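You operate a simulated robot arm through the tools that you are given. There is no shell and no other tool.

Carry out the task below with a simulated two-armed robot. There is one attempt and no reset: what you move stays moved.

JOB
Pin the brake cable with the orange pin, latch it and spin the drum till FREE lights.
Fine: press the pull button after latching, before the spin.

It is judged by the outcome, as a careful person would: the job done as asked, and still so three seconds after it is handed in. It fails if anything else is knocked over, pushed out of place, dropped, spilled or broken.

ROBOT AND FRAMES
Two 7-joint arms with fingered hands on one trunk that stands fixed in place. Base frame: the origin is at the foot of the trunk, x ahead of it, y to its left, z up. Units: m, degrees, N and s.
The left shoulder is at [0.042, 0.174, 1.121], the right one opposite. With the tool pointing down near the work surface each hand reaches from about 0.3 to 0.72 m from the base axis, measured 20 degrees to its own side. Payload 3.8 kg a hand.
Tool frame (each hand has its own): the origin (TCP) lies between the finger pads and is the grasp point; the fingertips stand 0.026 m ahead of it; z points along the fingers, y is the line along which they close. The gripper opens to 0.132 m; its body begins 0.073 m behind the TCP. The gripper is a hand of 3 fingers: y runs from the thumb to the fingers, the wrist lies at [0, 0, -0.224] in the tool frame, and closing takes about 1.5 s.
Orientation is that of the tool frame in the base frame, as a unit quaternion [x, y, z, w]. With the fingers straight down and closing along the base's y, the tool's x points along the base's -x, its y along +y and its z along -z.

CONTROLS
- The arms move only by the tool jog_arm. It takes "left_commands", "right_commands" or both (then of equal length, played together; a hand with none holds still); each is one flat list of numbers, 6 for each row, row after row: the shift along the tool's x, y, z in units of 100 mm (1.0 is 100 mm), then the turn, a rotation vector about the tool's x, y, z in units of 180 degrees (1.0 is 180 degrees). In form: [x, y, z, wx, wy, wz, x, y, z, wx, wy, wz, ...]. A call has 1 to 20 rows; each row is the pose to reach, as a shift and turn from the pose commanded when the call began, along the tool's axes at that moment. "left_jaw" and "right_jaw" are, for a hand that has rows, the opening, from 0 (shut) to 1 (fully open), set as the call begins (left out, the last holds). A call with a number of a shift or a turn outside -1 to 1 is refused whole. A row lasts 0.2 s, in which the tool goes at most 0.05 m and 8.6 degrees; a call with a longer step from one row to the next is refused whole, and so is a gripper value outside its range. A pose out of reach is approached as far as the arm can. The call stops where the force on the tool passes 40 N (or 10 N more than at its start, if that is more) or the arm is blocked; 0.2 s more then pass. The fingers move at their own pace (about 0.108 m/s each) and stop on an object; they squeeze with about 29 N. The grip force told is the motor's: it shows also when the fingers shut on nothing. Time passes only in rows, and 0.2 s behind the last, so rows that repeat a pose let the fingers close. It gives the time, the measured TCP pose, the force on the tool (base axes), the opening and the grip force at its end, in the units of the frame above (readings bear some noise), with the torque about the TCP (base axes, N m) and any sound that the robot's microphone picked up.
- Cameras (640 x 400 px; columns grow to the right, rows downward): "scene" is now at [0.1762, 0.045, 1.0637]; the picture's right is [0.54, -0.84, 0.00], its down [0.18, 0.11, -0.98] and it looks along [0.82, 0.53, 0.21] (base axes); focal length 214 px, centre (320, 200). "left" rides on the left gripper at [-0.062, 0.003, -0.092] in its tool frame; the picture's right is [-0.05, -1.00, 0.00], its down [0.83, -0.04, -0.55] and it looks along [0.55, -0.03, 0.83] (tool axes); focal length 230 px, centre (320, 200). "right" rides on the right gripper at [0.062, 0.003, -0.092] in its tool frame; the picture's right is [-0.05, 1.00, 0.00], its down [-0.83, -0.04, -0.56] and it looks along [-0.56, -0.03, 0.83] (tool axes); focal length 230 px, centre (320, 200). There is no depth. A picture from a camera that has moved, and an enlarged one, comes with that camera's place and axes in the base frame and with its lens. The place of the scene camera against the robot may be out by one fixed shift of up to 0.012 m in any direction.
- camera(camera): a new picture of that camera. It takes no simulated time.
- lift_body(by): moves the trunk up (or, below 0, down) by that many m; the arms and the scene camera ride with it, the base frame stays. It gives what a move gives, with no picture.
- move_fingers(finger1, finger2, thumb_bend, hand): sets how far each is bent, from 0 (flat) to 100 (curled in); at 30 the hand is open as for a grip, at 70 the pads meet at the TCP. One left out holds its place. A second passes; each finger stops where it meets its share of the squeeze, and holds until it gets a number again. A gripper value or a shape takes the hand back. It gives what a move gives, with no picture; readings hold the bend of each and the force on the fingers (four entries, about 0 where the hand has none), thumb and palm.
- grasp_type(shape, hand): the hand has 3 fingers and takes this shape, open, in about a second: jaw (thumb against the fingers, like two jaws); tri (thumb and two fingers); tip (a fingertip pinch); poke (one finger out to press); point (the index stretched); flat (the hand flat); cup (the hand cupped); fist (a fist). The gripper value then closes the fingers along that shape, each until it touches; the sizes above hold for jaw. It gives what a move gives, with no picture.
- turn_head(pan, tilt): turns the head with the scene camera to pan (to the left, within 60 degrees either way) and tilt (down, from -29 to 69), counted from straight ahead of the robot (the tilt from the chest, where the trunk bows). It gives what a move gives.
- enlarge(camera, box): a new picture of the part [left, top, right, bottom] of that camera's present view, enlarged. It takes no simulated time.
- close_job(): hands the job in; it is judged then, once.

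Nothing tells you positions but the pictures and the camera data. Unless the task says otherwise, let go and move clear before handing in.

The tools are called after "Emit:" as name(argument=value, ...) on one line, values as JSON. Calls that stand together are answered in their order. jog_arm: Moves the arms, as the interface text tells. Its arguments: {"type":"object","properties":{"left_commands":{"type":"array","items":{"type":"number"}},"left_jaw":{"type":"number"},"right_commands":{"type":"array","items":{"type":"number"}},"right_jaw":{"type":"number"}},"required":[]} The other tools are called the same way: lift_body (by) moves the trunk up or down; grasp_type (shape, hand) gives the hand a shape; move_fingers (finger1, finger2, thumb_bend, hand) moves the fingers one by one; turn_head (pan, tilt) turns the head that bears the scene camera; camera (camera) takes a picture; enlarge (camera, box) takes an enlarged picture of a part of a camera's view; close_job () hands the job in.

At the start:

```text
clock: 0.0
left_tcp_pos: [0.2856, 0.3345, 1.3093]
left_tool_rot: [-0.001, 1.0, 0.0, 0.0]
left_force: [0.2, 0.3, -0.2]
left_torque: [0.01, 0.0, -0.01]
left_opening: 0.1318
left_grasp_force: 0.2
left_shape: jaw
left_bend: [30.0, 30.0, 30.0]
left_finger forces: [0.0, 0.0, 0.0, 0.0, 0.0, 0.0]
right_tcp_pos: [0.3716, -0.0135, 1.3229]
right_tool_rot: [0.001, 1.0, 0.001, 0.0]
right_force: [-0.1, 0.5, -0.1]
right_torque: [0.0, 0.01, 0.01]
right_opening: 0.1318
right_grasp_force: 0.1
right_shape: jaw
right_bend: [30.0, 30.0, 30.0]
right_finger forces: [0.1, 0.1, 0.0, 0.0, 0.0, 0.0]
trunk travel left (down, up): [-0.425, 0.057]
head pan, tilt (commanded): [32.8, -12.1]
```

scene: 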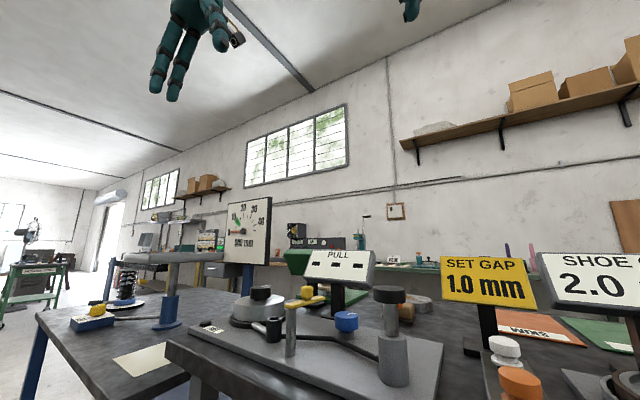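
right: 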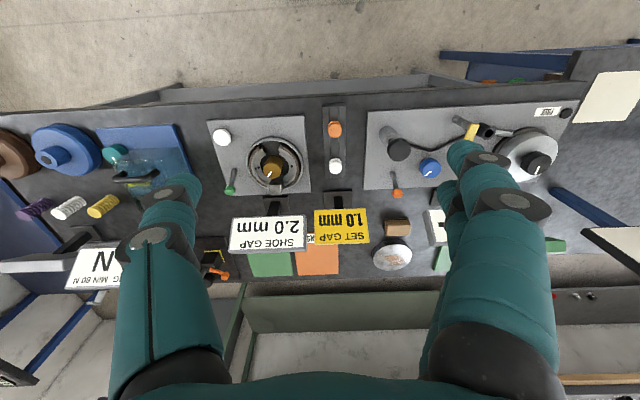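
left: 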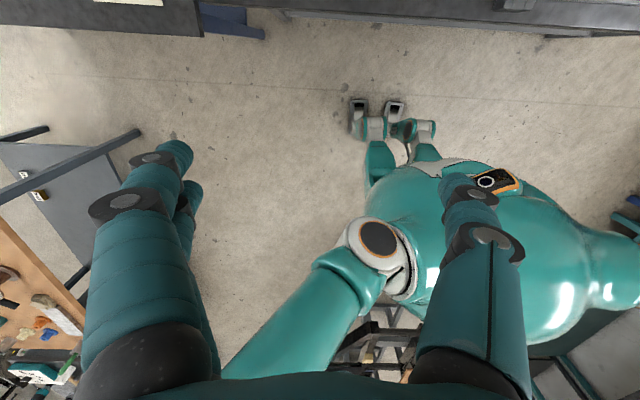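

The scene shows a workbench ahead with a brake fixture, a PULL sign, SET GAP and SHOE GAP signs. I'll turn the head down toward the bench to see it properly before moving anything.

Emit:
turn_head(pan=0, tilt=35)

Emit:
camera(camera="scene")

Emit:
enlarge(camera="right", box=[340, 60, 600, 260])

Emit:
enlarge(camera="right", box=[0, 60, 360, 285])

```text
clock: 1.1
left_tcp_pos: [0.2873, 0.3341, 1.3081]
left_tool_rot: [-0.001, 1.0, 0.001, 0.0]
left_force: [-0.3, 0.0, -0.3]
left_torque: [-0.03, 0.07, 0.01]
left_opening: 0.1318
left_grasp_force: 0.1
left_shape: jaw
left_bend: [30.0, 30.0, 30.0]
left_finger forces: [0.0, 0.0, 0.0, 0.1, 0.1, 0.0]
right_tcp_pos: [0.372, -0.0118, 1.3237]
right_tool_rot: [0.001, 1.0, 0.001, 0.0]
right_force: [0.6, -0.5, -0.4]
right_torque: [0.02, -0.01, 0.03]
right_opening: 0.132
right_grasp_force: 0.0
right_shape: jaw
right_bend: [30.0, 30.0, 30.0]
right_finger forces: [0.0, 0.0, 0.0, 0.0, 0.1, 0.0]
trunk travel left (down, up): [-0.425, 0.057]
head pan, tilt (commanded): [0.0, 35.0]
```

```text
taken
camera scene: at [0.1948, 0.0002, 0.9894], right [0.0, -1.0, 0.0], down [-0.57, 0.0, -0.82], along [0.82, 0.0, -0.57], focal length 214 px, centre (320, 200)
```

scene: 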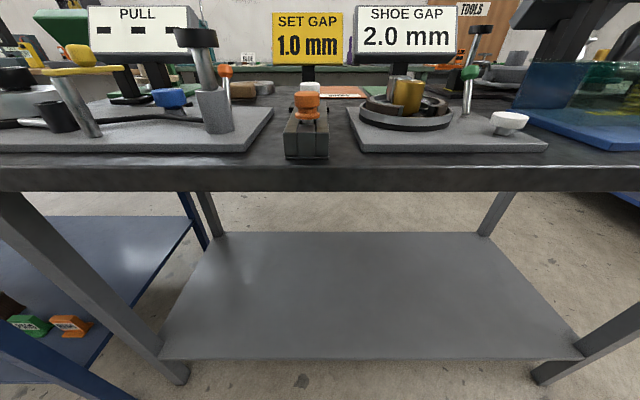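

```text
2.00 times, centred on (470, 160) of right
camera zoom: at [0.3096, -0.0084, 1.4165], right [0.05, 1.0, 0.0], down [0.83, -0.04, 0.56], along [0.56, -0.03, -0.83], focal length 460 px, centre (20, 280)
```

zoom: 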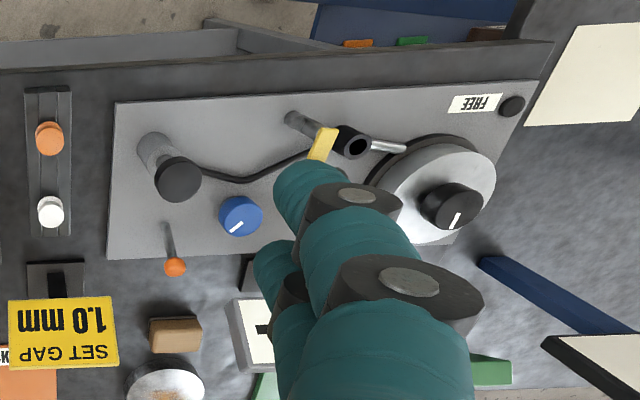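

```text
1.78 times, centred on (180, 172) of right
camera zoom: at [0.3096, -0.0084, 1.4165], right [0.05, 1.0, 0.0], down [0.83, -0.04, 0.56], along [0.56, -0.03, -0.83], focal length 409 px, centre (569, 249)
```

zoom: 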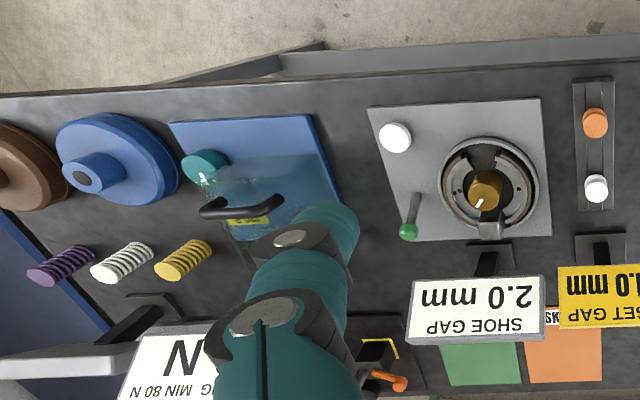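

The brake fixture is to the front-left: a plate with a drum, cable, yellow-handled part, blue knob and lever. The orange and white pins stand in a holder near the middle. I'll look closer from several head angles.

Emit:
lift_body(by=0.055)

Emit:
turn_head(pan=35, tilt=25)

Emit:
camera(camera="scene")

Emit:
enlarge(camera="scene", box=[160, 50, 480, 250])

Emit:
camera(camera="right")

```text
clock: 2.1
left_tcp_pos: [0.2878, 0.335, 1.3624]
left_tool_rot: [-0.001, 1.0, 0.0, -0.001]
left_force: [-0.2, 0.5, -0.5]
left_torque: [0.0, 0.04, -0.01]
left_opening: 0.132
left_grasp_force: 0.0
left_shape: jaw
left_bend: [30.0, 30.0, 30.0]
left_finger forces: [0.0, 0.0, 0.0, 0.1, 0.0, 0.0]
right_tcp_pos: [0.3745, -0.0123, 1.3759]
right_tool_rot: [0.001, 1.0, 0.001, -0.001]
right_force: [0.4, -0.3, 0.0]
right_torque: [0.02, 0.02, 0.01]
right_opening: 0.1321
right_grasp_force: 0.0
right_shape: jaw
right_bend: [30.0, 30.0, 30.0]
right_finger forces: [0.1, 0.1, 0.0, 0.1, 0.0, 0.1]
trunk travel left (down, up): [-0.48, 0.002]
head pan, tilt (commanded): [0.0, 35.0]
```

```text
clock: 3.1
left_tcp_pos: [0.2863, 0.3343, 1.3632]
left_tool_rot: [-0.001, 1.0, 0.0, 0.0]
left_force: [0.7, 0.0, -0.1]
left_torque: [-0.01, -0.02, 0.0]
left_opening: 0.1319
left_grasp_force: 0.0
left_shape: jaw
left_bend: [30.0, 30.0, 30.0]
left_finger forces: [0.0, 0.0, 0.0, 0.0, 0.0, 0.0]
right_tcp_pos: [0.3724, -0.0121, 1.3786]
right_tool_rot: [0.0, 1.0, 0.001, 0.001]
right_force: [-0.1, 0.5, -0.5]
right_torque: [0.01, -0.02, 0.04]
right_opening: 0.1319
right_grasp_force: 0.0
right_shape: jaw
right_bend: [30.0, 30.0, 30.0]
right_finger forces: [0.1, 0.1, 0.0, 0.1, 0.0, 0.1]
trunk travel left (down, up): [-0.48, 0.002]
head pan, tilt (commanded): [35.0, 25.0]
```

```text
taken
camera scene: at [0.1878, 0.0529, 1.0818], right [0.57, -0.82, 0.0], down [-0.35, -0.24, -0.91], along [0.74, 0.52, -0.42], focal length 214 px, centre (320, 200)
```

scene: 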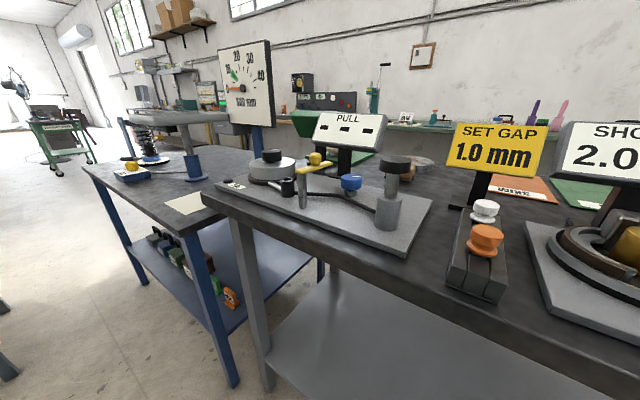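

```text
2.00 times, centred on (320, 150) of scene
camera zoom: at [0.1878, 0.0529, 1.0818], right [0.57, -0.82, 0.0], down [-0.35, -0.24, -0.91], along [0.74, 0.52, -0.42], focal length 429 px, centre (320, 300)
```

zoom: 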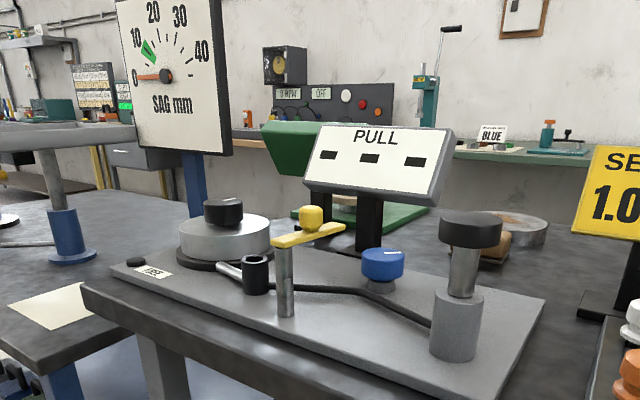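

```text
taken
camera right: at [0.3097, -0.0085, 1.4715], right [0.05, 1.0, 0.0], down [0.83, -0.04, 0.56], along [0.56, -0.03, -0.83], focal length 230 px, centre (320, 200)
```

right: 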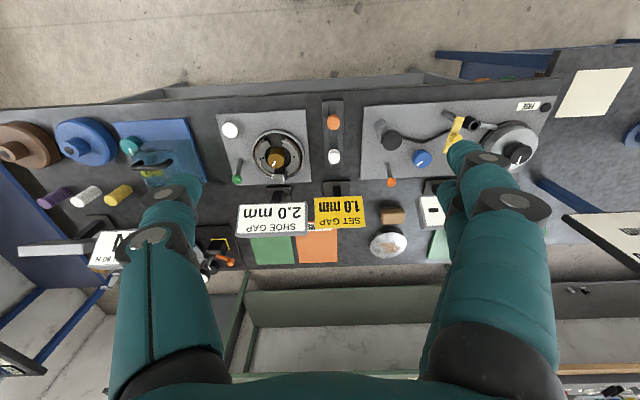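

The orange pin cap is at about (0.454, 0.014, 0.945) and the white one about 8 cm behind it. The cable eye (black tube) is near (0.48, 0.34). I'll zoom in to understand the controls.

Emit:
enlarge(camera="scene", box=[200, 130, 440, 280])

Emit:
enlarge(camera="scene", box=[420, 160, 580, 310])

Emit:
enlarge(camera="right", box=[350, 70, 570, 210])

Emit:
enlarge(camera="scene", box=[300, 100, 400, 160])

```text
2.67 times, centred on (320, 205) of scene
camera zoom: at [0.1878, 0.0529, 1.0818], right [0.57, -0.82, 0.0], down [-0.35, -0.24, -0.91], along [0.74, 0.52, -0.42], focal length 572 px, centre (320, 187)
```

zoom: 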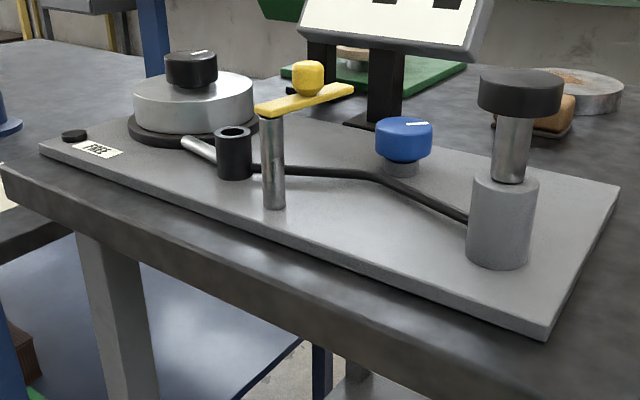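

```text
2.67 times, centred on (500, 235) of scene
camera zoom: at [0.1878, 0.0529, 1.0818], right [0.57, -0.82, 0.0], down [-0.35, -0.24, -0.91], along [0.74, 0.52, -0.42], focal length 572 px, centre (-160, 107)
```

zoom: 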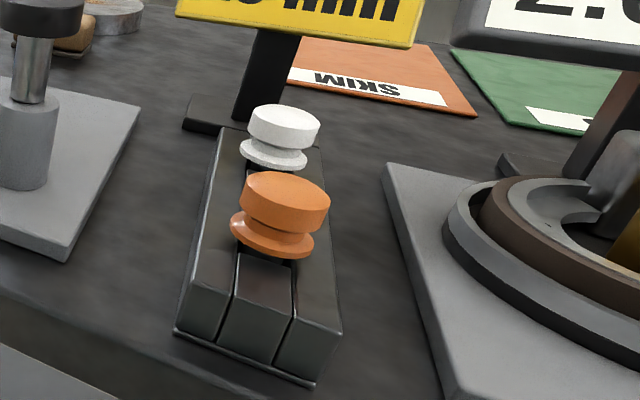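

```text
2.86 times, centred on (460, 140) of right
camera zoom: at [0.3097, -0.0085, 1.4715], right [0.05, 1.0, 0.0], down [0.83, -0.04, 0.56], along [0.56, -0.03, -0.83], focal length 657 px, centre (-80, 371)
```

zoom: 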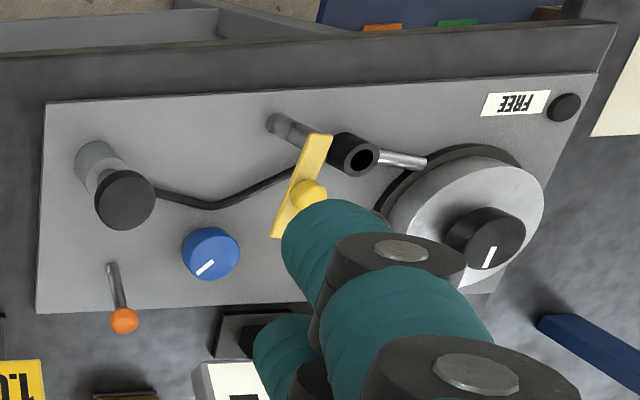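

```text
6.40 times, centred on (350, 130) of scene
camera zoom: at [0.1878, 0.0529, 1.0818], right [0.57, -0.82, 0.0], down [-0.35, -0.24, -0.91], along [0.74, 0.52, -0.42], focal length 1373 px, centre (128, 648)
```

zoom: 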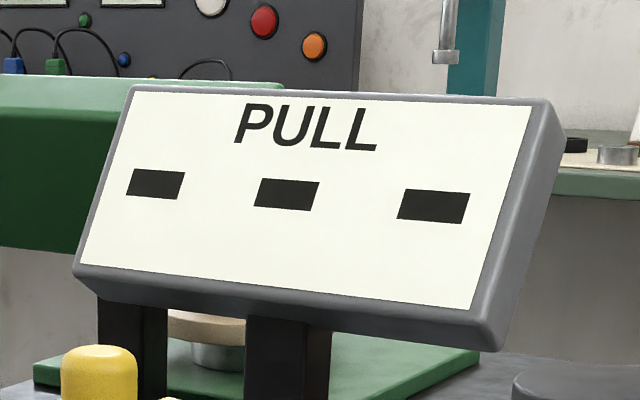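

The PULL sign is a display. The black mushroom-capped plunger on the grey cylinder, where the cable ends, is likely the pull button, and the yellow bar on its post is the latch next to the cable eye. I'll bring the left hand over, tilted so its camera looks straight down on the fixture.

Emit:
jog_arm(left_commands=[-0.225, -0.06, 0.12, 0, -0.046, 0, -0.45, -0.12, 0.25, 0, -0.092, 0, -0.675, -0.18, 0.37, 0, -0.138, 0, -0.9, -0.24, 0.5, 0, -0.183, 0, -0.9, -0.24, 0.5, 0, -0.183, 0])

Emit:
camera(camera="left")

```text
clock: 4.3
left_tcp_pos: [0.3761, 0.3096, 1.314]
left_tool_rot: [-0.001, 0.958, 0.0, 0.286]
left_force: [0.4, -0.3, 0.8]
left_torque: [0.04, -0.01, 0.0]
left_opening: 0.132
left_grasp_force: 0.1
left_shape: jaw
left_bend: [30.0, 30.0, 30.0]
left_finger forces: [0.0, 0.0, 0.0, 0.0, 0.0, 0.0]
right_tcp_pos: [0.3716, -0.0125, 1.3789]
right_tool_rot: [0.001, 1.0, 0.001, 0.001]
right_force: [-0.5, -0.7, -0.1]
right_torque: [0.05, 0.01, 0.01]
right_opening: 0.1319
right_grasp_force: 0.0
right_shape: jaw
right_bend: [30.0, 30.0, 30.0]
right_finger forces: [0.0, 0.0, 0.1, 0.0, 0.1, 0.0]
trunk travel left (down, up): [-0.48, 0.002]
head pan, tilt (commanded): [35.0, 25.0]
```

```text
taken
camera left: at [0.3778, 0.3114, 1.4242], right [0.04, -1.0, 0.03], down [-1.0, -0.04, 0.01], along [-0.01, -0.03, -1.0], focal length 230 px, centre (320, 200)
```

left: 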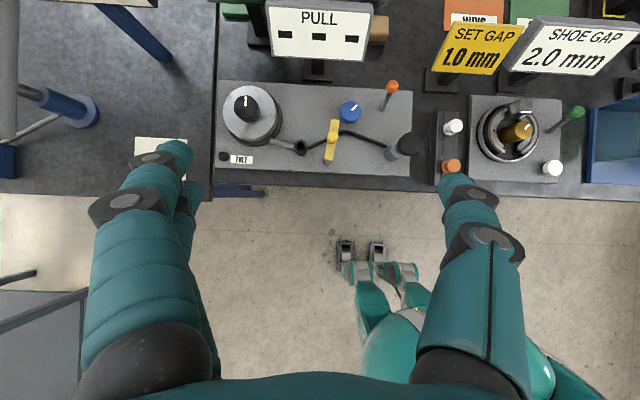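

I now have a good overhead view of the fixture. I'll move forward and closer for detail.

Emit:
jog_arm(left_commands=[-0.25, 0, 0.3, 0, 0, 0, -0.5, 0, 0.6, 0, 0, 0, -0.75, 0, 0.9, 0, 0, 0, -0.75, 0, 0.9, 0, 0, 0])

Emit:
camera(camera="left")

Emit:
enlarge(camera="left", box=[180, 100, 440, 260])

```text
clock: 5.3
left_tcp_pos: [0.4857, 0.3105, 1.2805]
left_tool_rot: [0.001, 0.958, -0.001, 0.285]
left_force: [0.2, -0.4, -0.3]
left_torque: [0.01, -0.02, 0.0]
left_opening: 0.1319
left_grasp_force: 0.1
left_shape: jaw
left_bend: [30.0, 30.0, 30.0]
left_finger forces: [0.0, 0.0, 0.0, 0.0, 0.1, 0.1]
right_tcp_pos: [0.3708, -0.0119, 1.3779]
right_tool_rot: [0.001, 1.0, 0.0, 0.001]
right_force: [0.6, -0.7, -0.9]
right_torque: [0.01, -0.01, -0.01]
right_opening: 0.132
right_grasp_force: 0.1
right_shape: jaw
right_bend: [30.0, 30.0, 30.0]
right_finger forces: [0.1, 0.0, 0.0, 0.1, 0.0, 0.0]
trunk travel left (down, up): [-0.48, 0.002]
head pan, tilt (commanded): [35.0, 25.0]
```

```text
taken
camera left: at [0.4897, 0.313, 1.39], right [0.04, -1.0, 0.03], down [-1.0, -0.04, 0.01], along [-0.01, -0.03, -1.0], focal length 230 px, centre (320, 200)
```

left: 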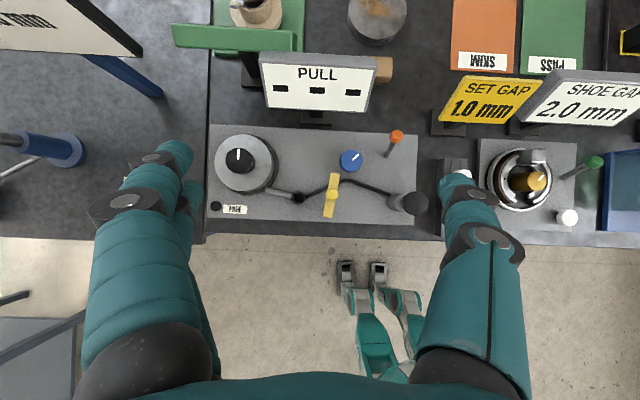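

```text
2.46 times, centred on (310, 180) of left
camera zoom: at [0.4897, 0.313, 1.39], right [0.04, -1.0, 0.03], down [-1.0, -0.04, 0.01], along [-0.01, -0.03, -1.0], focal length 566 px, centre (345, 249)
```

zoom: 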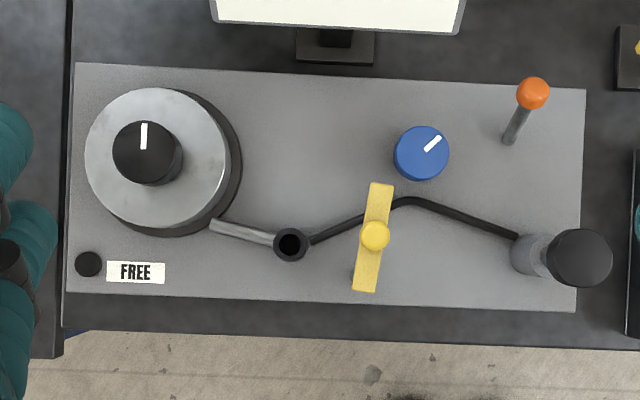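

From the overhead view: eye hole ≈ (0.487, 0.343), latch pivot ≈ (0.469, 0.288) with its bar pointing away along +x, plunger ≈ (0.486, 0.137), drum with concentric knob ≈ (0.553, 0.452). I'll first move the right arm out of the way to the right so the left hand can work over the pins.

Emit:
jog_arm(right_commands=[0, -0.45, 0, 0, 0, 0, 0, -0.95, 0, 0, 0, 0])

Emit:
jog_arm(right_commands=[0, -0.45, 0, 0, 0, 0, 0, -0.95, 0, 0, 0, 0])

Emit:
jog_arm(right_commands=[0.2, -0.45, 0, 0, 0, 0, 0.4, -0.85, 0, 0, 0, 0])

Emit:
camera(camera="left")

```text
clock: 5.9
left_tcp_pos: [0.4869, 0.3101, 1.2798]
left_tool_rot: [-0.001, 0.959, -0.001, 0.285]
left_force: [-0.3, -0.9, 0.2]
left_torque: [0.02, 0.01, 0.0]
left_opening: 0.1321
left_grasp_force: 0.1
left_shape: jaw
left_bend: [30.0, 30.0, 30.0]
left_finger forces: [0.0, 0.0, 0.0, 0.0, 0.1, 0.0]
right_tcp_pos: [0.3709, -0.109, 1.3778]
right_tool_rot: [0.0, 1.0, 0.001, 0.001]
right_force: [-0.3, 0.3, -0.4]
right_torque: [0.0, -0.01, -0.03]
right_opening: 0.1316
right_grasp_force: 0.1
right_shape: jaw
right_bend: [30.0, 30.0, 30.0]
right_finger forces: [0.0, 0.0, 0.0, 0.0, 0.1, 0.0]
trunk travel left (down, up): [-0.48, 0.002]
head pan, tilt (commanded): [35.0, 25.0]
```

```text
clock: 6.5
left_tcp_pos: [0.4882, 0.3094, 1.2794]
left_tool_rot: [-0.001, 0.959, 0.001, 0.285]
left_force: [0.7, -0.3, -0.5]
left_torque: [0.03, -0.04, -0.01]
left_opening: 0.1321
left_grasp_force: 0.1
left_shape: jaw
left_bend: [30.0, 30.0, 30.0]
left_finger forces: [0.0, 0.1, 0.0, 0.0, 0.0, 0.0]
right_tcp_pos: [0.3704, -0.203, 1.3774]
right_tool_rot: [0.0, 1.0, 0.001, 0.001]
right_force: [0.1, 0.5, -0.4]
right_torque: [0.04, 0.03, -0.01]
right_opening: 0.132
right_grasp_force: 0.0
right_shape: jaw
right_bend: [30.0, 30.0, 30.0]
right_finger forces: [0.1, 0.1, 0.1, 0.0, 0.0, 0.1]
trunk travel left (down, up): [-0.48, 0.002]
head pan, tilt (commanded): [35.0, 25.0]
```

```text
clock: 7.1
left_tcp_pos: [0.487, 0.3104, 1.2798]
left_tool_rot: [-0.001, 0.959, 0.0, 0.284]
left_force: [0.4, -0.2, 0.0]
left_torque: [0.03, -0.03, 0.0]
left_opening: 0.1318
left_grasp_force: 0.1
left_shape: jaw
left_bend: [30.0, 30.0, 30.0]
left_finger forces: [0.0, 0.0, 0.0, 0.1, 0.0, 0.0]
right_tcp_pos: [0.3303, -0.2874, 1.3767]
right_tool_rot: [0.0, 1.0, -0.001, 0.001]
right_force: [-0.5, 0.8, -0.2]
right_torque: [0.0, -0.01, 0.01]
right_opening: 0.1319
right_grasp_force: 0.0
right_shape: jaw
right_bend: [30.0, 30.0, 30.0]
right_finger forces: [0.0, 0.0, 0.0, 0.1, 0.0, 0.1]
trunk travel left (down, up): [-0.48, 0.002]
head pan, tilt (commanded): [35.0, 25.0]
```

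```text
taken
camera left: at [0.4891, 0.3131, 1.3903], right [0.04, -1.0, 0.03], down [-1.0, -0.04, 0.01], along [-0.01, -0.03, -1.0], focal length 230 px, centre (320, 200)
```

left: 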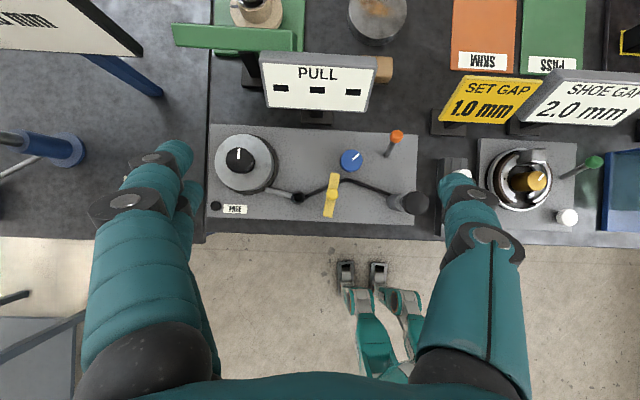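

Emit:
jog_arm(left_commands=[0.27, 0.1, 0.42, 0, 0, 0, 0.545, 0.2, 0.84, 0, 0, 0, 0.545, 0.2, 0.84, 0, 0, 0])

Emit:
camera(camera="left")

Emit:
enlarge(camera="left", box=[200, 120, 440, 270])

```text
refused: row 1 steps farther than a row can; nothing moved
```

```text
taken
camera left: at [0.4891, 0.3131, 1.3903], right [0.04, -1.0, 0.03], down [-1.0, -0.04, 0.01], along [-0.01, -0.03, -1.0], focal length 230 px, centre (320, 200)
```

left: 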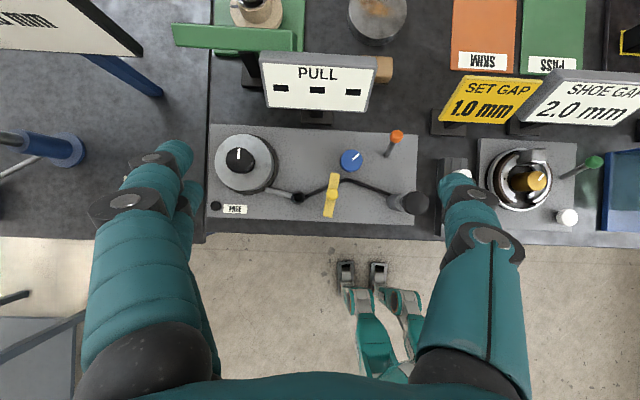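

```text
2.67 times, centred on (320, 195) of left
camera zoom: at [0.4891, 0.3131, 1.3903], right [0.04, -1.0, 0.03], down [-1.0, -0.04, 0.01], along [-0.01, -0.03, -1.0], focal length 614 px, centre (320, 213)
```

zoom: 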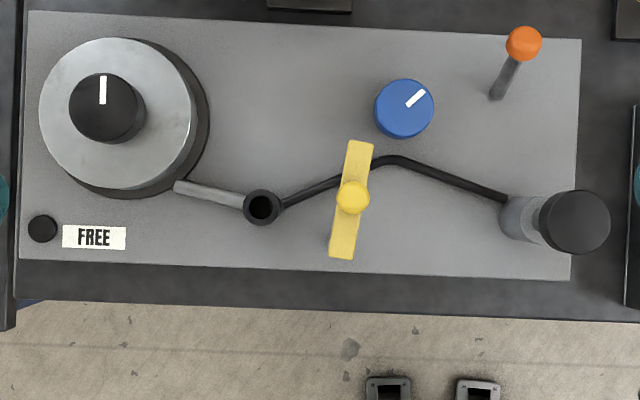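

The step was just over the limit; I'll redo the descent in smaller steps for a closer look.

Emit:
jog_arm(left_commands=[0.18, 0.07, 0.28, 0, 0, 0, 0.36, 0.14, 0.56, 0, 0, 0, 0.545, 0.2, 0.84, 0, 0, 0, 0.545, 0.2, 0.84, 0, 0, 0])

Emit:
camera(camera="left")

Emit:
enlarge(camera="left", box=[200, 120, 440, 270])

```text
clock: 8.1
left_tcp_pos: [0.4884, 0.3292, 1.1786]
left_tool_rot: [0.0, 0.959, 0.0, 0.284]
left_force: [-0.3, -0.4, 0.5]
left_torque: [-0.02, 0.05, 0.0]
left_opening: 0.132
left_grasp_force: 0.2
left_shape: jaw
left_bend: [30.0, 30.0, 30.0]
left_finger forces: [0.1, 0.0, 0.0, 0.0, 0.0, 0.0]
right_tcp_pos: [0.3303, -0.2862, 1.376]
right_tool_rot: [0.001, 1.0, 0.001, 0.001]
right_force: [0.0, -0.7, -0.2]
right_torque: [-0.01, 0.0, 0.0]
right_opening: 0.1319
right_grasp_force: 0.1
right_shape: jaw
right_bend: [30.0, 30.0, 30.0]
right_finger forces: [0.0, 0.1, 0.0, 0.0, 0.0, 0.0]
trunk travel left (down, up): [-0.48, 0.002]
head pan, tilt (commanded): [35.0, 25.0]
```

```text
taken
camera left: at [0.4912, 0.332, 1.2886], right [0.04, -1.0, 0.03], down [-1.0, -0.04, 0.01], along [-0.01, -0.03, -1.0], focal length 230 px, centre (320, 200)
```

left: 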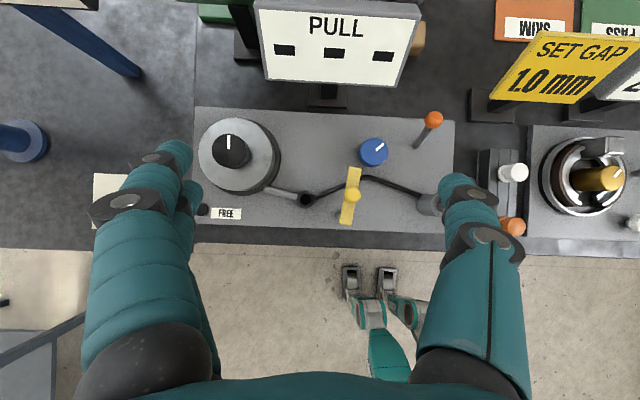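

```text
2.67 times, centred on (320, 195) of left
camera zoom: at [0.4912, 0.332, 1.2886], right [0.04, -1.0, 0.03], down [-1.0, -0.04, 0.01], along [-0.01, -0.03, -1.0], focal length 614 px, centre (320, 213)
```

zoom: 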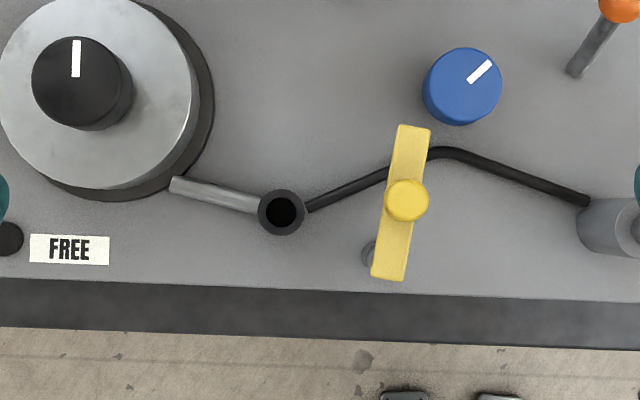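

The eye hole is about (0.488, 0.343) and the latch pivot about (0.465, 0.286), with the bar's knob roughly 3 cm from the pivot. Now I'll bring the left hand upright and move it over to the orange pin at y ≈ 0.014.

Emit:
jog_arm(left_commands=[0.08, -0.25, -0.05, 0, 0.046, 0, 0.15, -0.5, -0.1, 0, 0.092, 0, 0.22, -0.75, -0.14, 0, 0.138, 0, 0.285, -1.0, -0.185, 0, 0.183, 0])

Emit:
jog_arm(left_commands=[0, -0.45, 0, 0, 0, 0, 0, -0.95, 0, 0, 0, 0])

Emit:
jog_arm(left_commands=[0, -0.45, 0, 0, 0, 0, 0, -0.9, 0, 0, 0, 0, 0, -0.9, 0, 0, 0, 0])

Emit:
camera(camera="left")

```text
clock: 9.1
left_tcp_pos: [0.4582, 0.2497, 1.1785]
left_tool_rot: [-0.002, 0.999, 0.0, 0.046]
left_force: [0.0, -0.3, 0.7]
left_torque: [-0.01, -0.03, 0.01]
left_opening: 0.1318
left_grasp_force: 0.1
left_shape: jaw
left_bend: [30.0, 30.0, 30.0]
left_finger forces: [0.0, 0.0, 0.0, 0.0, 0.0, 0.0]
left hand out of reach, approached as far as the arm can: row 4
right_tcp_pos: [0.3317, -0.2864, 1.3767]
right_tool_rot: [0.0, 1.0, 0.001, 0.001]
right_force: [0.0, 0.6, -0.9]
right_torque: [0.01, -0.02, -0.05]
right_opening: 0.132
right_grasp_force: 0.1
right_shape: jaw
right_bend: [30.0, 30.0, 30.0]
right_finger forces: [0.0, 0.0, 0.0, 0.1, 0.0, 0.1]
trunk travel left (down, up): [-0.48, 0.002]
head pan, tilt (commanded): [35.0, 25.0]
```

```text
clock: 9.7
left_tcp_pos: [0.4287, 0.2102, 1.1681]
left_tool_rot: [-0.002, 0.999, -0.001, 0.049]
left_force: [0.5, 0.0, 0.4]
left_torque: [0.0, 0.04, 0.01]
left_opening: 0.1318
left_grasp_force: 0.0
left_shape: jaw
left_bend: [30.0, 30.0, 30.0]
left_finger forces: [0.0, 0.0, 0.0, 0.1, 0.0, 0.0]
left hand out of reach, approached as far as the arm can: row 1, 2
right_tcp_pos: [0.3305, -0.288, 1.3764]
right_tool_rot: [0.001, 1.0, 0.001, 0.001]
right_force: [0.1, -0.8, 0.3]
right_torque: [0.01, -0.02, -0.01]
right_opening: 0.1317
right_grasp_force: 0.1
right_shape: jaw
right_bend: [30.0, 30.0, 30.0]
right_finger forces: [0.1, 0.0, 0.0, 0.1, 0.0, 0.0]
trunk travel left (down, up): [-0.48, 0.002]
head pan, tilt (commanded): [35.0, 25.0]
```

```text
clock: 10.5
left_tcp_pos: [0.3792, 0.1705, 1.1559]
left_tool_rot: [-0.001, 0.999, -0.001, 0.048]
left_force: [0.2, 1.0, -0.9]
left_torque: [-0.02, 0.05, 0.03]
left_opening: 0.132
left_grasp_force: 0.0
left_shape: jaw
left_bend: [30.0, 30.0, 30.0]
left_finger forces: [0.0, 0.0, 0.1, 0.1, 0.0, 0.0]
left hand out of reach, approached as far as the arm can: row 1, 2, 3
right_tcp_pos: [0.3317, -0.2851, 1.3765]
right_tool_rot: [0.002, 1.0, 0.0, 0.0]
right_force: [-0.2, 0.2, 0.0]
right_torque: [-0.02, -0.01, 0.0]
right_opening: 0.1321
right_grasp_force: 0.1
right_shape: jaw
right_bend: [30.0, 30.0, 30.0]
right_finger forces: [0.0, 0.1, 0.0, 0.0, 0.0, 0.1]
trunk travel left (down, up): [-0.48, 0.002]
head pan, tilt (commanded): [35.0, 25.0]
```

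```text
taken
camera left: at [0.4335, 0.1735, 1.253], right [0.05, -1.0, 0.01], down [-0.88, -0.04, 0.47], along [-0.47, -0.03, -0.88], focal length 230 px, centre (320, 200)
```

left: 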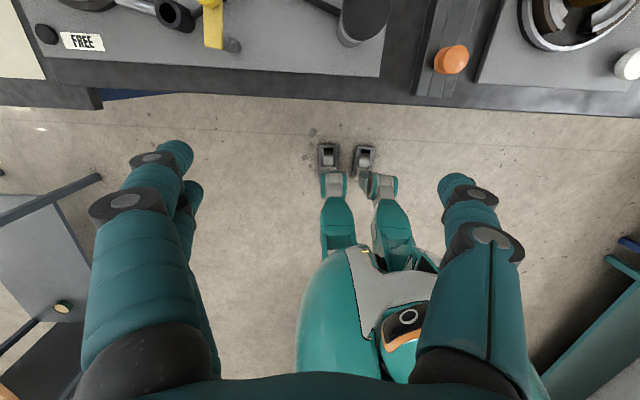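

The vertical tool pose is out of reach here in this yaw (a wrist limit, likely). I'll try turning the hand about its own axis, which also suits closing along x later.

Emit:
jog_arm(left_commands=[0, 0, 0, 0, 0, 0.045, 0, 0, 0, 0, 0, 0.09, 0, 0, 0, 0, 0, 0.135, 0, 0, 0, 0, 0, 0.18, 0, 0, 0, 0, 0, 0.225, 0, 0, 0, 0, 0, 0.27, 0, 0, 0, 0, 0, 0.27])

```text
clock: 12.1
left_tcp_pos: [0.3804, 0.1711, 1.1568]
left_tool_rot: [0.411, 0.91, 0.02, 0.045]
left_force: [-0.3, 1.8, 0.2]
left_torque: [0.02, 0.03, 0.02]
left_opening: 0.1316
left_grasp_force: 0.0
left_shape: jaw
left_bend: [30.0, 30.0, 30.0]
left_finger forces: [0.0, 0.1, 0.1, 0.1, 0.0, 0.0]
right_tcp_pos: [0.3312, -0.2864, 1.3755]
right_tool_rot: [0.001, 1.0, 0.0, 0.001]
right_force: [0.7, -0.2, 0.5]
right_torque: [0.02, -0.05, -0.01]
right_opening: 0.132
right_grasp_force: 0.1
right_shape: jaw
right_bend: [30.0, 30.0, 30.0]
right_finger forces: [0.0, 0.0, 0.0, 0.0, 0.0, 0.1]
trunk travel left (down, up): [-0.48, 0.002]
head pan, tilt (commanded): [35.0, 25.0]
```

Emit:
jog_arm(left_commands=[-0.28, -0.08, 0, 0.012, 0.01, 0, -0.56, -0.16, 0, 0.0233, 0.0206, 0, -0.83, -0.24, 0, 0.0233, 0.0206, 0, -0.83, -0.24, 0, 0.0233, 0.0206, 0])

Emit:
camera(camera="left")

```text
clock: 13.1
left_tcp_pos: [0.3785, 0.185, 1.1507]
left_tool_rot: [0.411, 0.912, 0.0, -0.001]
left_force: [0.3, -0.1, -0.2]
left_torque: [0.0, 0.02, 0.02]
left_opening: 0.132
left_grasp_force: 0.1
left_shape: jaw
left_bend: [30.0, 30.0, 30.0]
left_finger forces: [0.0, 0.0, 0.1, 0.0, 0.0, 0.1]
left hand out of reach, approached as far as the arm can: row 1, 2, 3, 4
right_tcp_pos: [0.3328, -0.286, 1.3762]
right_tool_rot: [0.0, 1.0, 0.0, 0.001]
right_force: [0.2, -0.1, 0.1]
right_torque: [-0.02, 0.01, -0.01]
right_opening: 0.1317
right_grasp_force: 0.0
right_shape: jaw
right_bend: [30.0, 30.0, 30.0]
right_finger forces: [0.0, 0.1, 0.0, 0.0, 0.0, 0.0]
trunk travel left (down, up): [-0.48, 0.002]
head pan, tilt (commanded): [35.0, 25.0]
```

```text
taken
camera left: at [0.4235, 0.1406, 1.2429], right [-0.71, -0.7, 0.0], down [-0.58, 0.59, 0.56], along [-0.39, 0.4, -0.83], focal length 230 px, centre (320, 200)
```

left: 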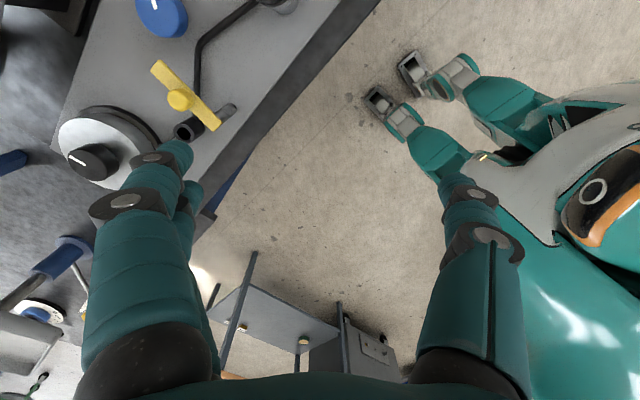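

Orientation is now vertical, but lateral motion is limited at this height. I'll lower the hand in front of the bench (clear of everything), then try to move across.

Emit:
jog_arm(left_commands=[0, 0, 0.4, 0, 0, 0, 0, 0, 0.8, 0, 0, 0, 0, 0, 0.8, 0, 0, 0])

Emit:
jog_arm(left_commands=[-0.28, -0.3, 0, 0, 0, 0, -0.56, -0.6, 0, 0, 0, 0, -0.83, -0.9, 0, 0, 0, 0, -0.83, -0.9, 0, 0, 0, 0])

```text
clock: 13.9
left_tcp_pos: [0.3786, 0.1845, 1.0712]
left_tool_rot: [0.411, 0.912, -0.002, 0.001]
left_force: [-0.1, 0.0, 0.3]
left_torque: [0.04, -0.03, 0.02]
left_opening: 0.132
left_grasp_force: 0.2
left_shape: jaw
left_bend: [30.0, 30.0, 30.0]
left_finger forces: [0.0, 0.0, 0.0, 0.0, 0.0, 0.0]
right_tcp_pos: [0.3302, -0.2879, 1.3772]
right_tool_rot: [0.001, 1.0, 0.001, 0.0]
right_force: [0.2, 0.6, -0.6]
right_torque: [0.0, 0.02, 0.01]
right_opening: 0.1319
right_grasp_force: 0.1
right_shape: jaw
right_bend: [30.0, 30.0, 30.0]
right_finger forces: [0.0, 0.0, 0.1, 0.1, 0.0, 0.1]
trunk travel left (down, up): [-0.48, 0.002]
head pan, tilt (commanded): [35.0, 25.0]
```

```text
clock: 14.9
left_tcp_pos: [0.3227, 0.1528, 1.0964]
left_tool_rot: [0.41, 0.912, -0.001, 0.0]
left_force: [0.5, -0.1, 0.4]
left_torque: [-0.03, 0.04, 0.03]
left_opening: 0.1321
left_grasp_force: 0.1
left_shape: jaw
left_bend: [30.0, 30.0, 30.0]
left_finger forces: [0.0, 0.1, 0.0, 0.0, 0.1, 0.0]
left hand out of reach, approached as far as the arm can: row 1, 2, 3, 4
right_tcp_pos: [0.3323, -0.2863, 1.3766]
right_tool_rot: [0.002, 1.0, 0.0, 0.001]
right_force: [-0.1, -0.3, 0.1]
right_torque: [0.0, 0.02, 0.0]
right_opening: 0.132
right_grasp_force: 0.1
right_shape: jaw
right_bend: [30.0, 30.0, 30.0]
right_finger forces: [0.1, 0.0, 0.1, 0.0, 0.0, 0.0]
trunk travel left (down, up): [-0.48, 0.002]
head pan, tilt (commanded): [35.0, 25.0]
```

The left arm seems stuck at a joint limit when going inward. I'll look at the arm's configuration with the head camera.

Emit:
turn_head(pan=50, tilt=-10)

Emit:
camera(camera="scene")

Emit:
camera(camera="right")

```text
clock: 15.9
left_tcp_pos: [0.3235, 0.151, 1.0966]
left_tool_rot: [0.411, 0.912, -0.001, -0.001]
left_force: [-0.4, -0.2, 0.4]
left_torque: [0.01, 0.01, 0.01]
left_opening: 0.1319
left_grasp_force: 0.0
left_shape: jaw
left_bend: [30.0, 30.0, 30.0]
left_finger forces: [0.0, 0.1, 0.1, 0.1, 0.0, 0.0]
right_tcp_pos: [0.3326, -0.2864, 1.3765]
right_tool_rot: [0.001, 1.0, 0.001, 0.001]
right_force: [-0.6, 0.4, -0.6]
right_torque: [-0.01, 0.01, -0.01]
right_opening: 0.1319
right_grasp_force: 0.0
right_shape: jaw
right_bend: [30.0, 30.0, 30.0]
right_finger forces: [0.0, 0.0, 0.0, 0.0, 0.0, 0.0]
trunk travel left (down, up): [-0.48, 0.002]
head pan, tilt (commanded): [50.0, -10.0]
```

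```text
taken
camera scene: at [0.1665, 0.0647, 1.1374], right [0.77, -0.64, 0.0], down [0.11, 0.13, -0.98], along [0.63, 0.75, 0.17], focal length 214 px, centre (320, 200)
```

scene: 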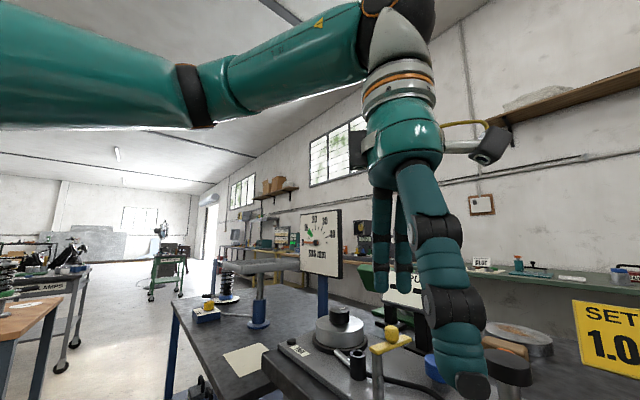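

```text
taken
camera right: at [0.2699, -0.2833, 1.4696], right [0.05, 1.0, 0.0], down [0.83, -0.04, 0.56], along [0.56, -0.03, -0.83], focal length 230 px, centre (320, 200)
```

right: 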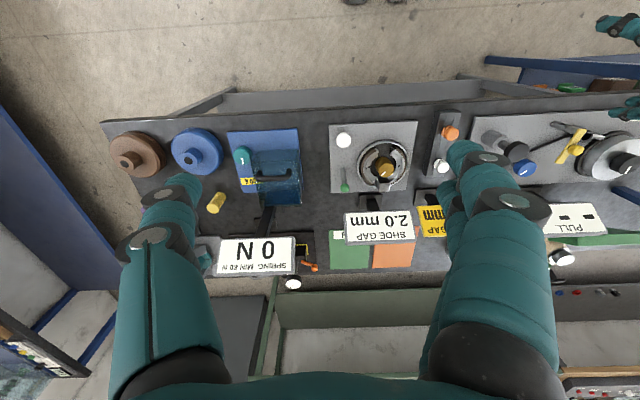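

The forearm is running sideways with the elbow out left. The wrist bend is probably the limit, which eases when the hand is lower. I'll lower in front of the bench and then move inward.

Emit:
jog_arm(left_commands=[0, 0, 0.45, 0, 0, 0, 0, 0, 0.9, 0, 0, 0, 0, 0, 0.9, 0, 0, 0])

Emit:
jog_arm(left_commands=[-0.28, -0.25, 0, 0, 0, 0, -0.56, -0.5, 0, 0, 0, 0, -0.83, -0.75, 0, 0, 0, 0, -0.83, -0.75, 0, 0, 0, 0])

```text
clock: 16.7
left_tcp_pos: [0.3046, 0.1582, 1.0184]
left_tool_rot: [0.411, 0.912, -0.002, 0.0]
left_force: [-0.3, 0.0, 1.1]
left_torque: [0.01, 0.04, 0.0]
left_opening: 0.1324
left_grasp_force: 0.1
left_shape: jaw
left_bend: [30.0, 30.0, 30.0]
left_finger forces: [0.0, 0.0, 0.1, 0.1, 0.0, 0.1]
left hand out of reach, approached as far as the arm can: row 1, 2, 3
right_tcp_pos: [0.3328, -0.2873, 1.3757]
right_tool_rot: [0.001, 1.0, 0.001, 0.0]
right_force: [0.6, -0.1, -0.3]
right_torque: [0.02, 0.02, -0.02]
right_opening: 0.1319
right_grasp_force: 0.1
right_shape: jaw
right_bend: [30.0, 30.0, 30.0]
right_finger forces: [0.0, 0.0, 0.0, 0.0, 0.0, 0.1]
trunk travel left (down, up): [-0.48, 0.002]
head pan, tilt (commanded): [50.0, -10.0]
```

```text
clock: 17.7
left_tcp_pos: [0.2989, 0.1538, 1.0221]
left_tool_rot: [0.411, 0.912, -0.001, 0.0]
left_force: [-0.3, -0.2, 0.3]
left_torque: [-0.03, 0.02, 0.0]
left_opening: 0.1321
left_grasp_force: 0.2
left_shape: jaw
left_bend: [30.0, 30.0, 30.0]
left_finger forces: [0.0, 0.0, 0.0, 0.0, 0.0, 0.1]
left hand out of reach, approached as far as the arm can: row 1, 2, 3, 4
right_tcp_pos: [0.3325, -0.2881, 1.3772]
right_tool_rot: [0.001, 1.0, 0.001, -0.001]
right_force: [0.2, 0.6, 0.1]
right_torque: [0.0, 0.0, 0.01]
right_opening: 0.1317
right_grasp_force: 0.0
right_shape: jaw
right_bend: [30.0, 30.0, 30.0]
right_finger forces: [0.0, 0.0, 0.0, 0.0, 0.1, 0.1]
trunk travel left (down, up): [-0.48, 0.002]
head pan, tilt (commanded): [50.0, -10.0]
```

Still limited. The right arm began at a mirrored inward pose up high (x 0.37, y −0.01, z 1.32) in the default yaw, so the left should be able to reach its mirror. I'll go back up, undo the yaw and approach inward at height.

Emit:
jog_arm(left_commands=[-0.08, 0.09, -0.17, 0, 0, -0.045, -0.15, 0.17, -0.34, 0, 0, -0.09, -0.23, 0.26, -0.51, 0, 0, -0.135, -0.3, 0.35, -0.68, 0, 0, -0.18, -0.38, 0.43, -0.85, 0, 0, -0.225, -0.46, 0.52, -1.0, 0, 0, -0.27])

Emit:
jog_arm(left_commands=[0, 0, -0.48, 0, 0, 0, 0, 0, -0.96, 0, 0, 0])

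Emit:
jog_arm(left_commands=[0, 0, -0.48, 0, 0, 0, 0, 0, -0.96, 0, 0, 0, 0, 0, -0.96, 0, 0, 0])

```text
clock: 19.1
left_tcp_pos: [0.3589, 0.1741, 1.1452]
left_tool_rot: [-0.001, 1.0, 0.0, -0.001]
left_force: [-0.6, 0.1, 0.7]
left_torque: [0.01, -0.04, 0.02]
left_opening: 0.1317
left_grasp_force: 0.0
left_shape: jaw
left_bend: [30.0, 30.0, 30.0]
left_finger forces: [0.0, 0.1, 0.0, 0.0, 0.0, 0.0]
left hand out of reach, approached as far as the arm can: row 3, 4, 5, 6
right_tcp_pos: [0.3308, -0.287, 1.3772]
right_tool_rot: [0.001, 1.0, 0.0, 0.0]
right_force: [0.0, 0.5, 0.1]
right_torque: [-0.02, 0.01, -0.01]
right_opening: 0.1321
right_grasp_force: 0.0
right_shape: jaw
right_bend: [30.0, 30.0, 30.0]
right_finger forces: [0.1, 0.0, 0.0, 0.0, 0.1, 0.0]
trunk travel left (down, up): [-0.48, 0.002]
head pan, tilt (commanded): [50.0, -10.0]
```

```text
clock: 19.7
left_tcp_pos: [0.3613, 0.1844, 1.2201]
left_tool_rot: [-0.001, 1.0, -0.001, -0.001]
left_force: [0.5, 0.2, -0.4]
left_torque: [0.03, -0.03, -0.03]
left_opening: 0.132
left_grasp_force: 0.1
left_shape: jaw
left_bend: [30.0, 30.0, 30.0]
left_finger forces: [0.1, 0.0, 0.1, 0.0, 0.1, 0.0]
left hand out of reach, approached as far as the arm can: row 2
right_tcp_pos: [0.3318, -0.2875, 1.376]
right_tool_rot: [0.001, 1.0, -0.001, 0.001]
right_force: [-0.2, 0.2, -0.4]
right_torque: [-0.02, -0.01, 0.04]
right_opening: 0.132
right_grasp_force: 0.1
right_shape: jaw
right_bend: [30.0, 30.0, 30.0]
right_finger forces: [0.0, 0.0, 0.1, 0.1, 0.1, 0.1]
trunk travel left (down, up): [-0.48, 0.002]
head pan, tilt (commanded): [50.0, -10.0]
```

```text
clock: 20.5
left_tcp_pos: [0.3451, 0.2051, 1.3023]
left_tool_rot: [0.0, 1.0, -0.001, -0.002]
left_force: [-0.8, -1.2, -0.4]
left_torque: [0.0, 0.03, 0.0]
left_opening: 0.1323
left_grasp_force: 0.0
left_shape: jaw
left_bend: [30.0, 30.0, 30.0]
left_finger forces: [0.1, 0.1, 0.0, 0.0, 0.0, 0.0]
left hand out of reach, approached as far as the arm can: row 1, 2, 3
right_tcp_pos: [0.333, -0.2864, 1.3761]
right_tool_rot: [0.001, 1.0, -0.001, 0.0]
right_force: [0.2, 1.0, -0.1]
right_torque: [-0.04, 0.04, -0.02]
right_opening: 0.132
right_grasp_force: 0.0
right_shape: jaw
right_bend: [30.0, 30.0, 30.0]
right_finger forces: [0.1, 0.0, 0.1, 0.1, 0.0, 0.1]
trunk travel left (down, up): [-0.48, 0.002]
head pan, tilt (commanded): [50.0, -10.0]
```

Emit:
turn_head(pan=60, tilt=-25)

Emit:
camera(camera="scene")

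Emit:
turn_head(pan=-60, tilt=-25)

Emit:
camera(camera="scene")

Emit:
camera(camera="left")

```text
clock: 21.3
left_tcp_pos: [0.3447, 0.2059, 1.3026]
left_tool_rot: [-0.001, 1.0, 0.0, -0.001]
left_force: [0.8, 0.0, -0.8]
left_torque: [-0.02, 0.01, 0.0]
left_opening: 0.132
left_grasp_force: 0.1
left_shape: jaw
left_bend: [30.0, 30.0, 30.0]
left_finger forces: [0.1, 0.1, 0.0, 0.0, 0.0, 0.1]
right_tcp_pos: [0.3321, -0.2872, 1.3761]
right_tool_rot: [0.001, 1.0, 0.0, 0.0]
right_force: [0.0, 0.2, -0.2]
right_torque: [-0.03, 0.0, -0.02]
right_opening: 0.132
right_grasp_force: 0.0
right_shape: jaw
right_bend: [30.0, 30.0, 30.0]
right_finger forces: [0.0, 0.0, 0.0, 0.1, 0.0, 0.0]
trunk travel left (down, up): [-0.48, 0.002]
head pan, tilt (commanded): [60.0, -25.0]
```

```text
taken
camera scene: at [0.1477, 0.0616, 1.1579], right [0.87, -0.5, 0.0], down [0.21, 0.37, -0.91], along [0.45, 0.78, 0.42], focal length 214 px, centre (320, 200)
```

scene: 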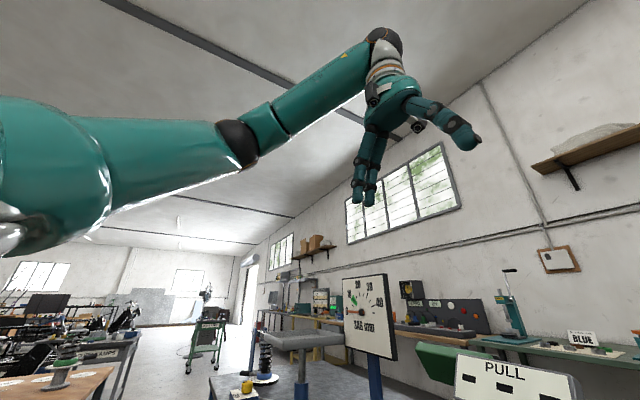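

```text
clock: 23.3
left_tcp_pos: [0.3456, 0.2064, 1.3043]
left_tool_rot: [-0.001, 1.0, -0.001, 0.0]
left_force: [-0.2, 0.9, 0.4]
left_torque: [-0.01, 0.0, 0.02]
left_opening: 0.132
left_grasp_force: 0.1
left_shape: jaw
left_bend: [30.0, 30.0, 30.0]
left_finger forces: [0.0, 0.1, 0.0, 0.0, 0.0, 0.1]
right_tcp_pos: [0.3324, -0.2867, 1.3764]
right_tool_rot: [0.001, 1.0, 0.0, 0.0]
right_force: [0.1, 0.9, -0.2]
right_torque: [-0.03, 0.01, 0.04]
right_opening: 0.1318
right_grasp_force: 0.0
right_shape: jaw
right_bend: [30.0, 30.0, 30.0]
right_finger forces: [0.0, 0.1, 0.0, 0.0, 0.0, 0.0]
trunk travel left (down, up): [-0.48, 0.002]
head pan, tilt (commanded): [-60.0, -25.0]
```

```text
taken
camera scene: at [0.1477, -0.0614, 1.1579], right [-0.87, -0.5, 0.0], down [0.21, -0.37, -0.91], along [0.45, -0.78, 0.42], focal length 214 px, centre (320, 200)
```

scene: 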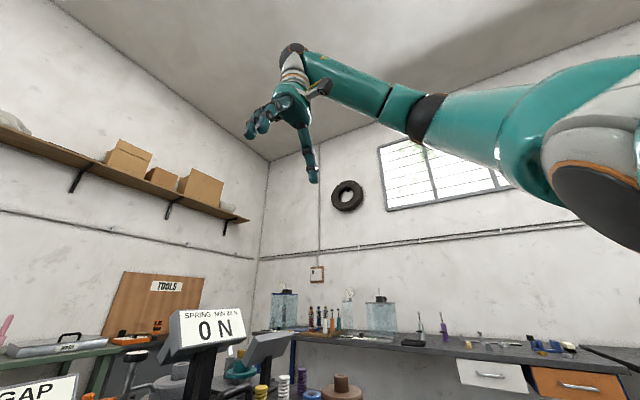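

```text
taken
camera left: at [0.4081, 0.2085, 1.3948], right [0.05, -1.0, 0.0], down [-0.83, -0.04, 0.56], along [-0.56, -0.03, -0.83], focal length 230 px, centre (320, 200)
```

left: 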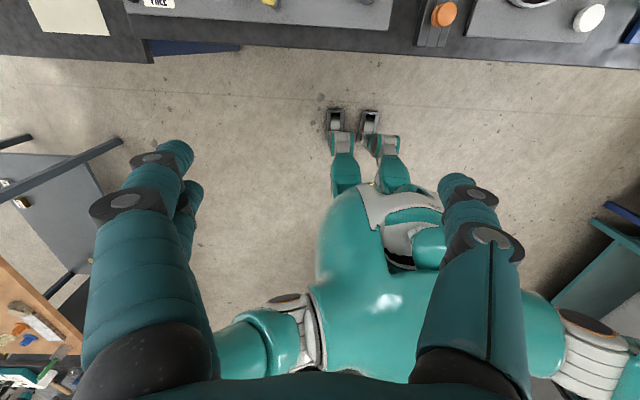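

The arms are mirror images but the left hand's yaw is 180° from the right's mirrored one, so its wrist is in an awkward twist. I'll back off to a comfortable spot and turn the left hand about its axis by 180° to test whether that frees it.

Emit:
jog_arm(left_commands=[0, 0.45, 0, 0, 0, 0, 0, 0.95, 0, 0, 0, 0.04, 0, 0.95, 0, 0, 0, 0.085, 0, 0.95, 0, 0, 0, 0.13, 0, 0.95, 0, 0, 0, 0.175, 0, 0.95, 0, 0, 0, 0.22, 0, 0.95, 0, 0, 0, 0.265, 0, 0.95, 0, 0, 0, 0.31, 0, 0.95, 0, 0, 0, 0.355, 0, 0.95, 0, 0, 0, 0.4, 0, 0.95, 0, 0, 0, 0.445, 0, 0.95, 0, 0, 0, 0.49])

```text
clock: 25.9
left_tcp_pos: [0.3457, 0.2993, 1.3028]
left_tool_rot: [0.696, 0.718, 0.0, -0.001]
left_force: [-0.9, 0.1, 0.1]
left_torque: [0.0, 0.03, -0.02]
left_opening: 0.132
left_grasp_force: 0.1
left_shape: jaw
left_bend: [30.0, 30.0, 30.0]
left_finger forces: [0.1, 0.0, 0.1, 0.0, 0.0, 0.1]
right_tcp_pos: [0.3322, -0.2874, 1.3771]
right_tool_rot: [0.0, 1.0, 0.001, 0.001]
right_force: [0.2, 0.6, 0.0]
right_torque: [0.0, -0.02, 0.0]
right_opening: 0.132
right_grasp_force: 0.2
right_shape: jaw
right_bend: [30.0, 30.0, 30.0]
right_finger forces: [0.0, 0.0, 0.0, 0.1, 0.0, 0.0]
trunk travel left (down, up): [-0.48, 0.002]
head pan, tilt (commanded): [-60.0, -25.0]
```

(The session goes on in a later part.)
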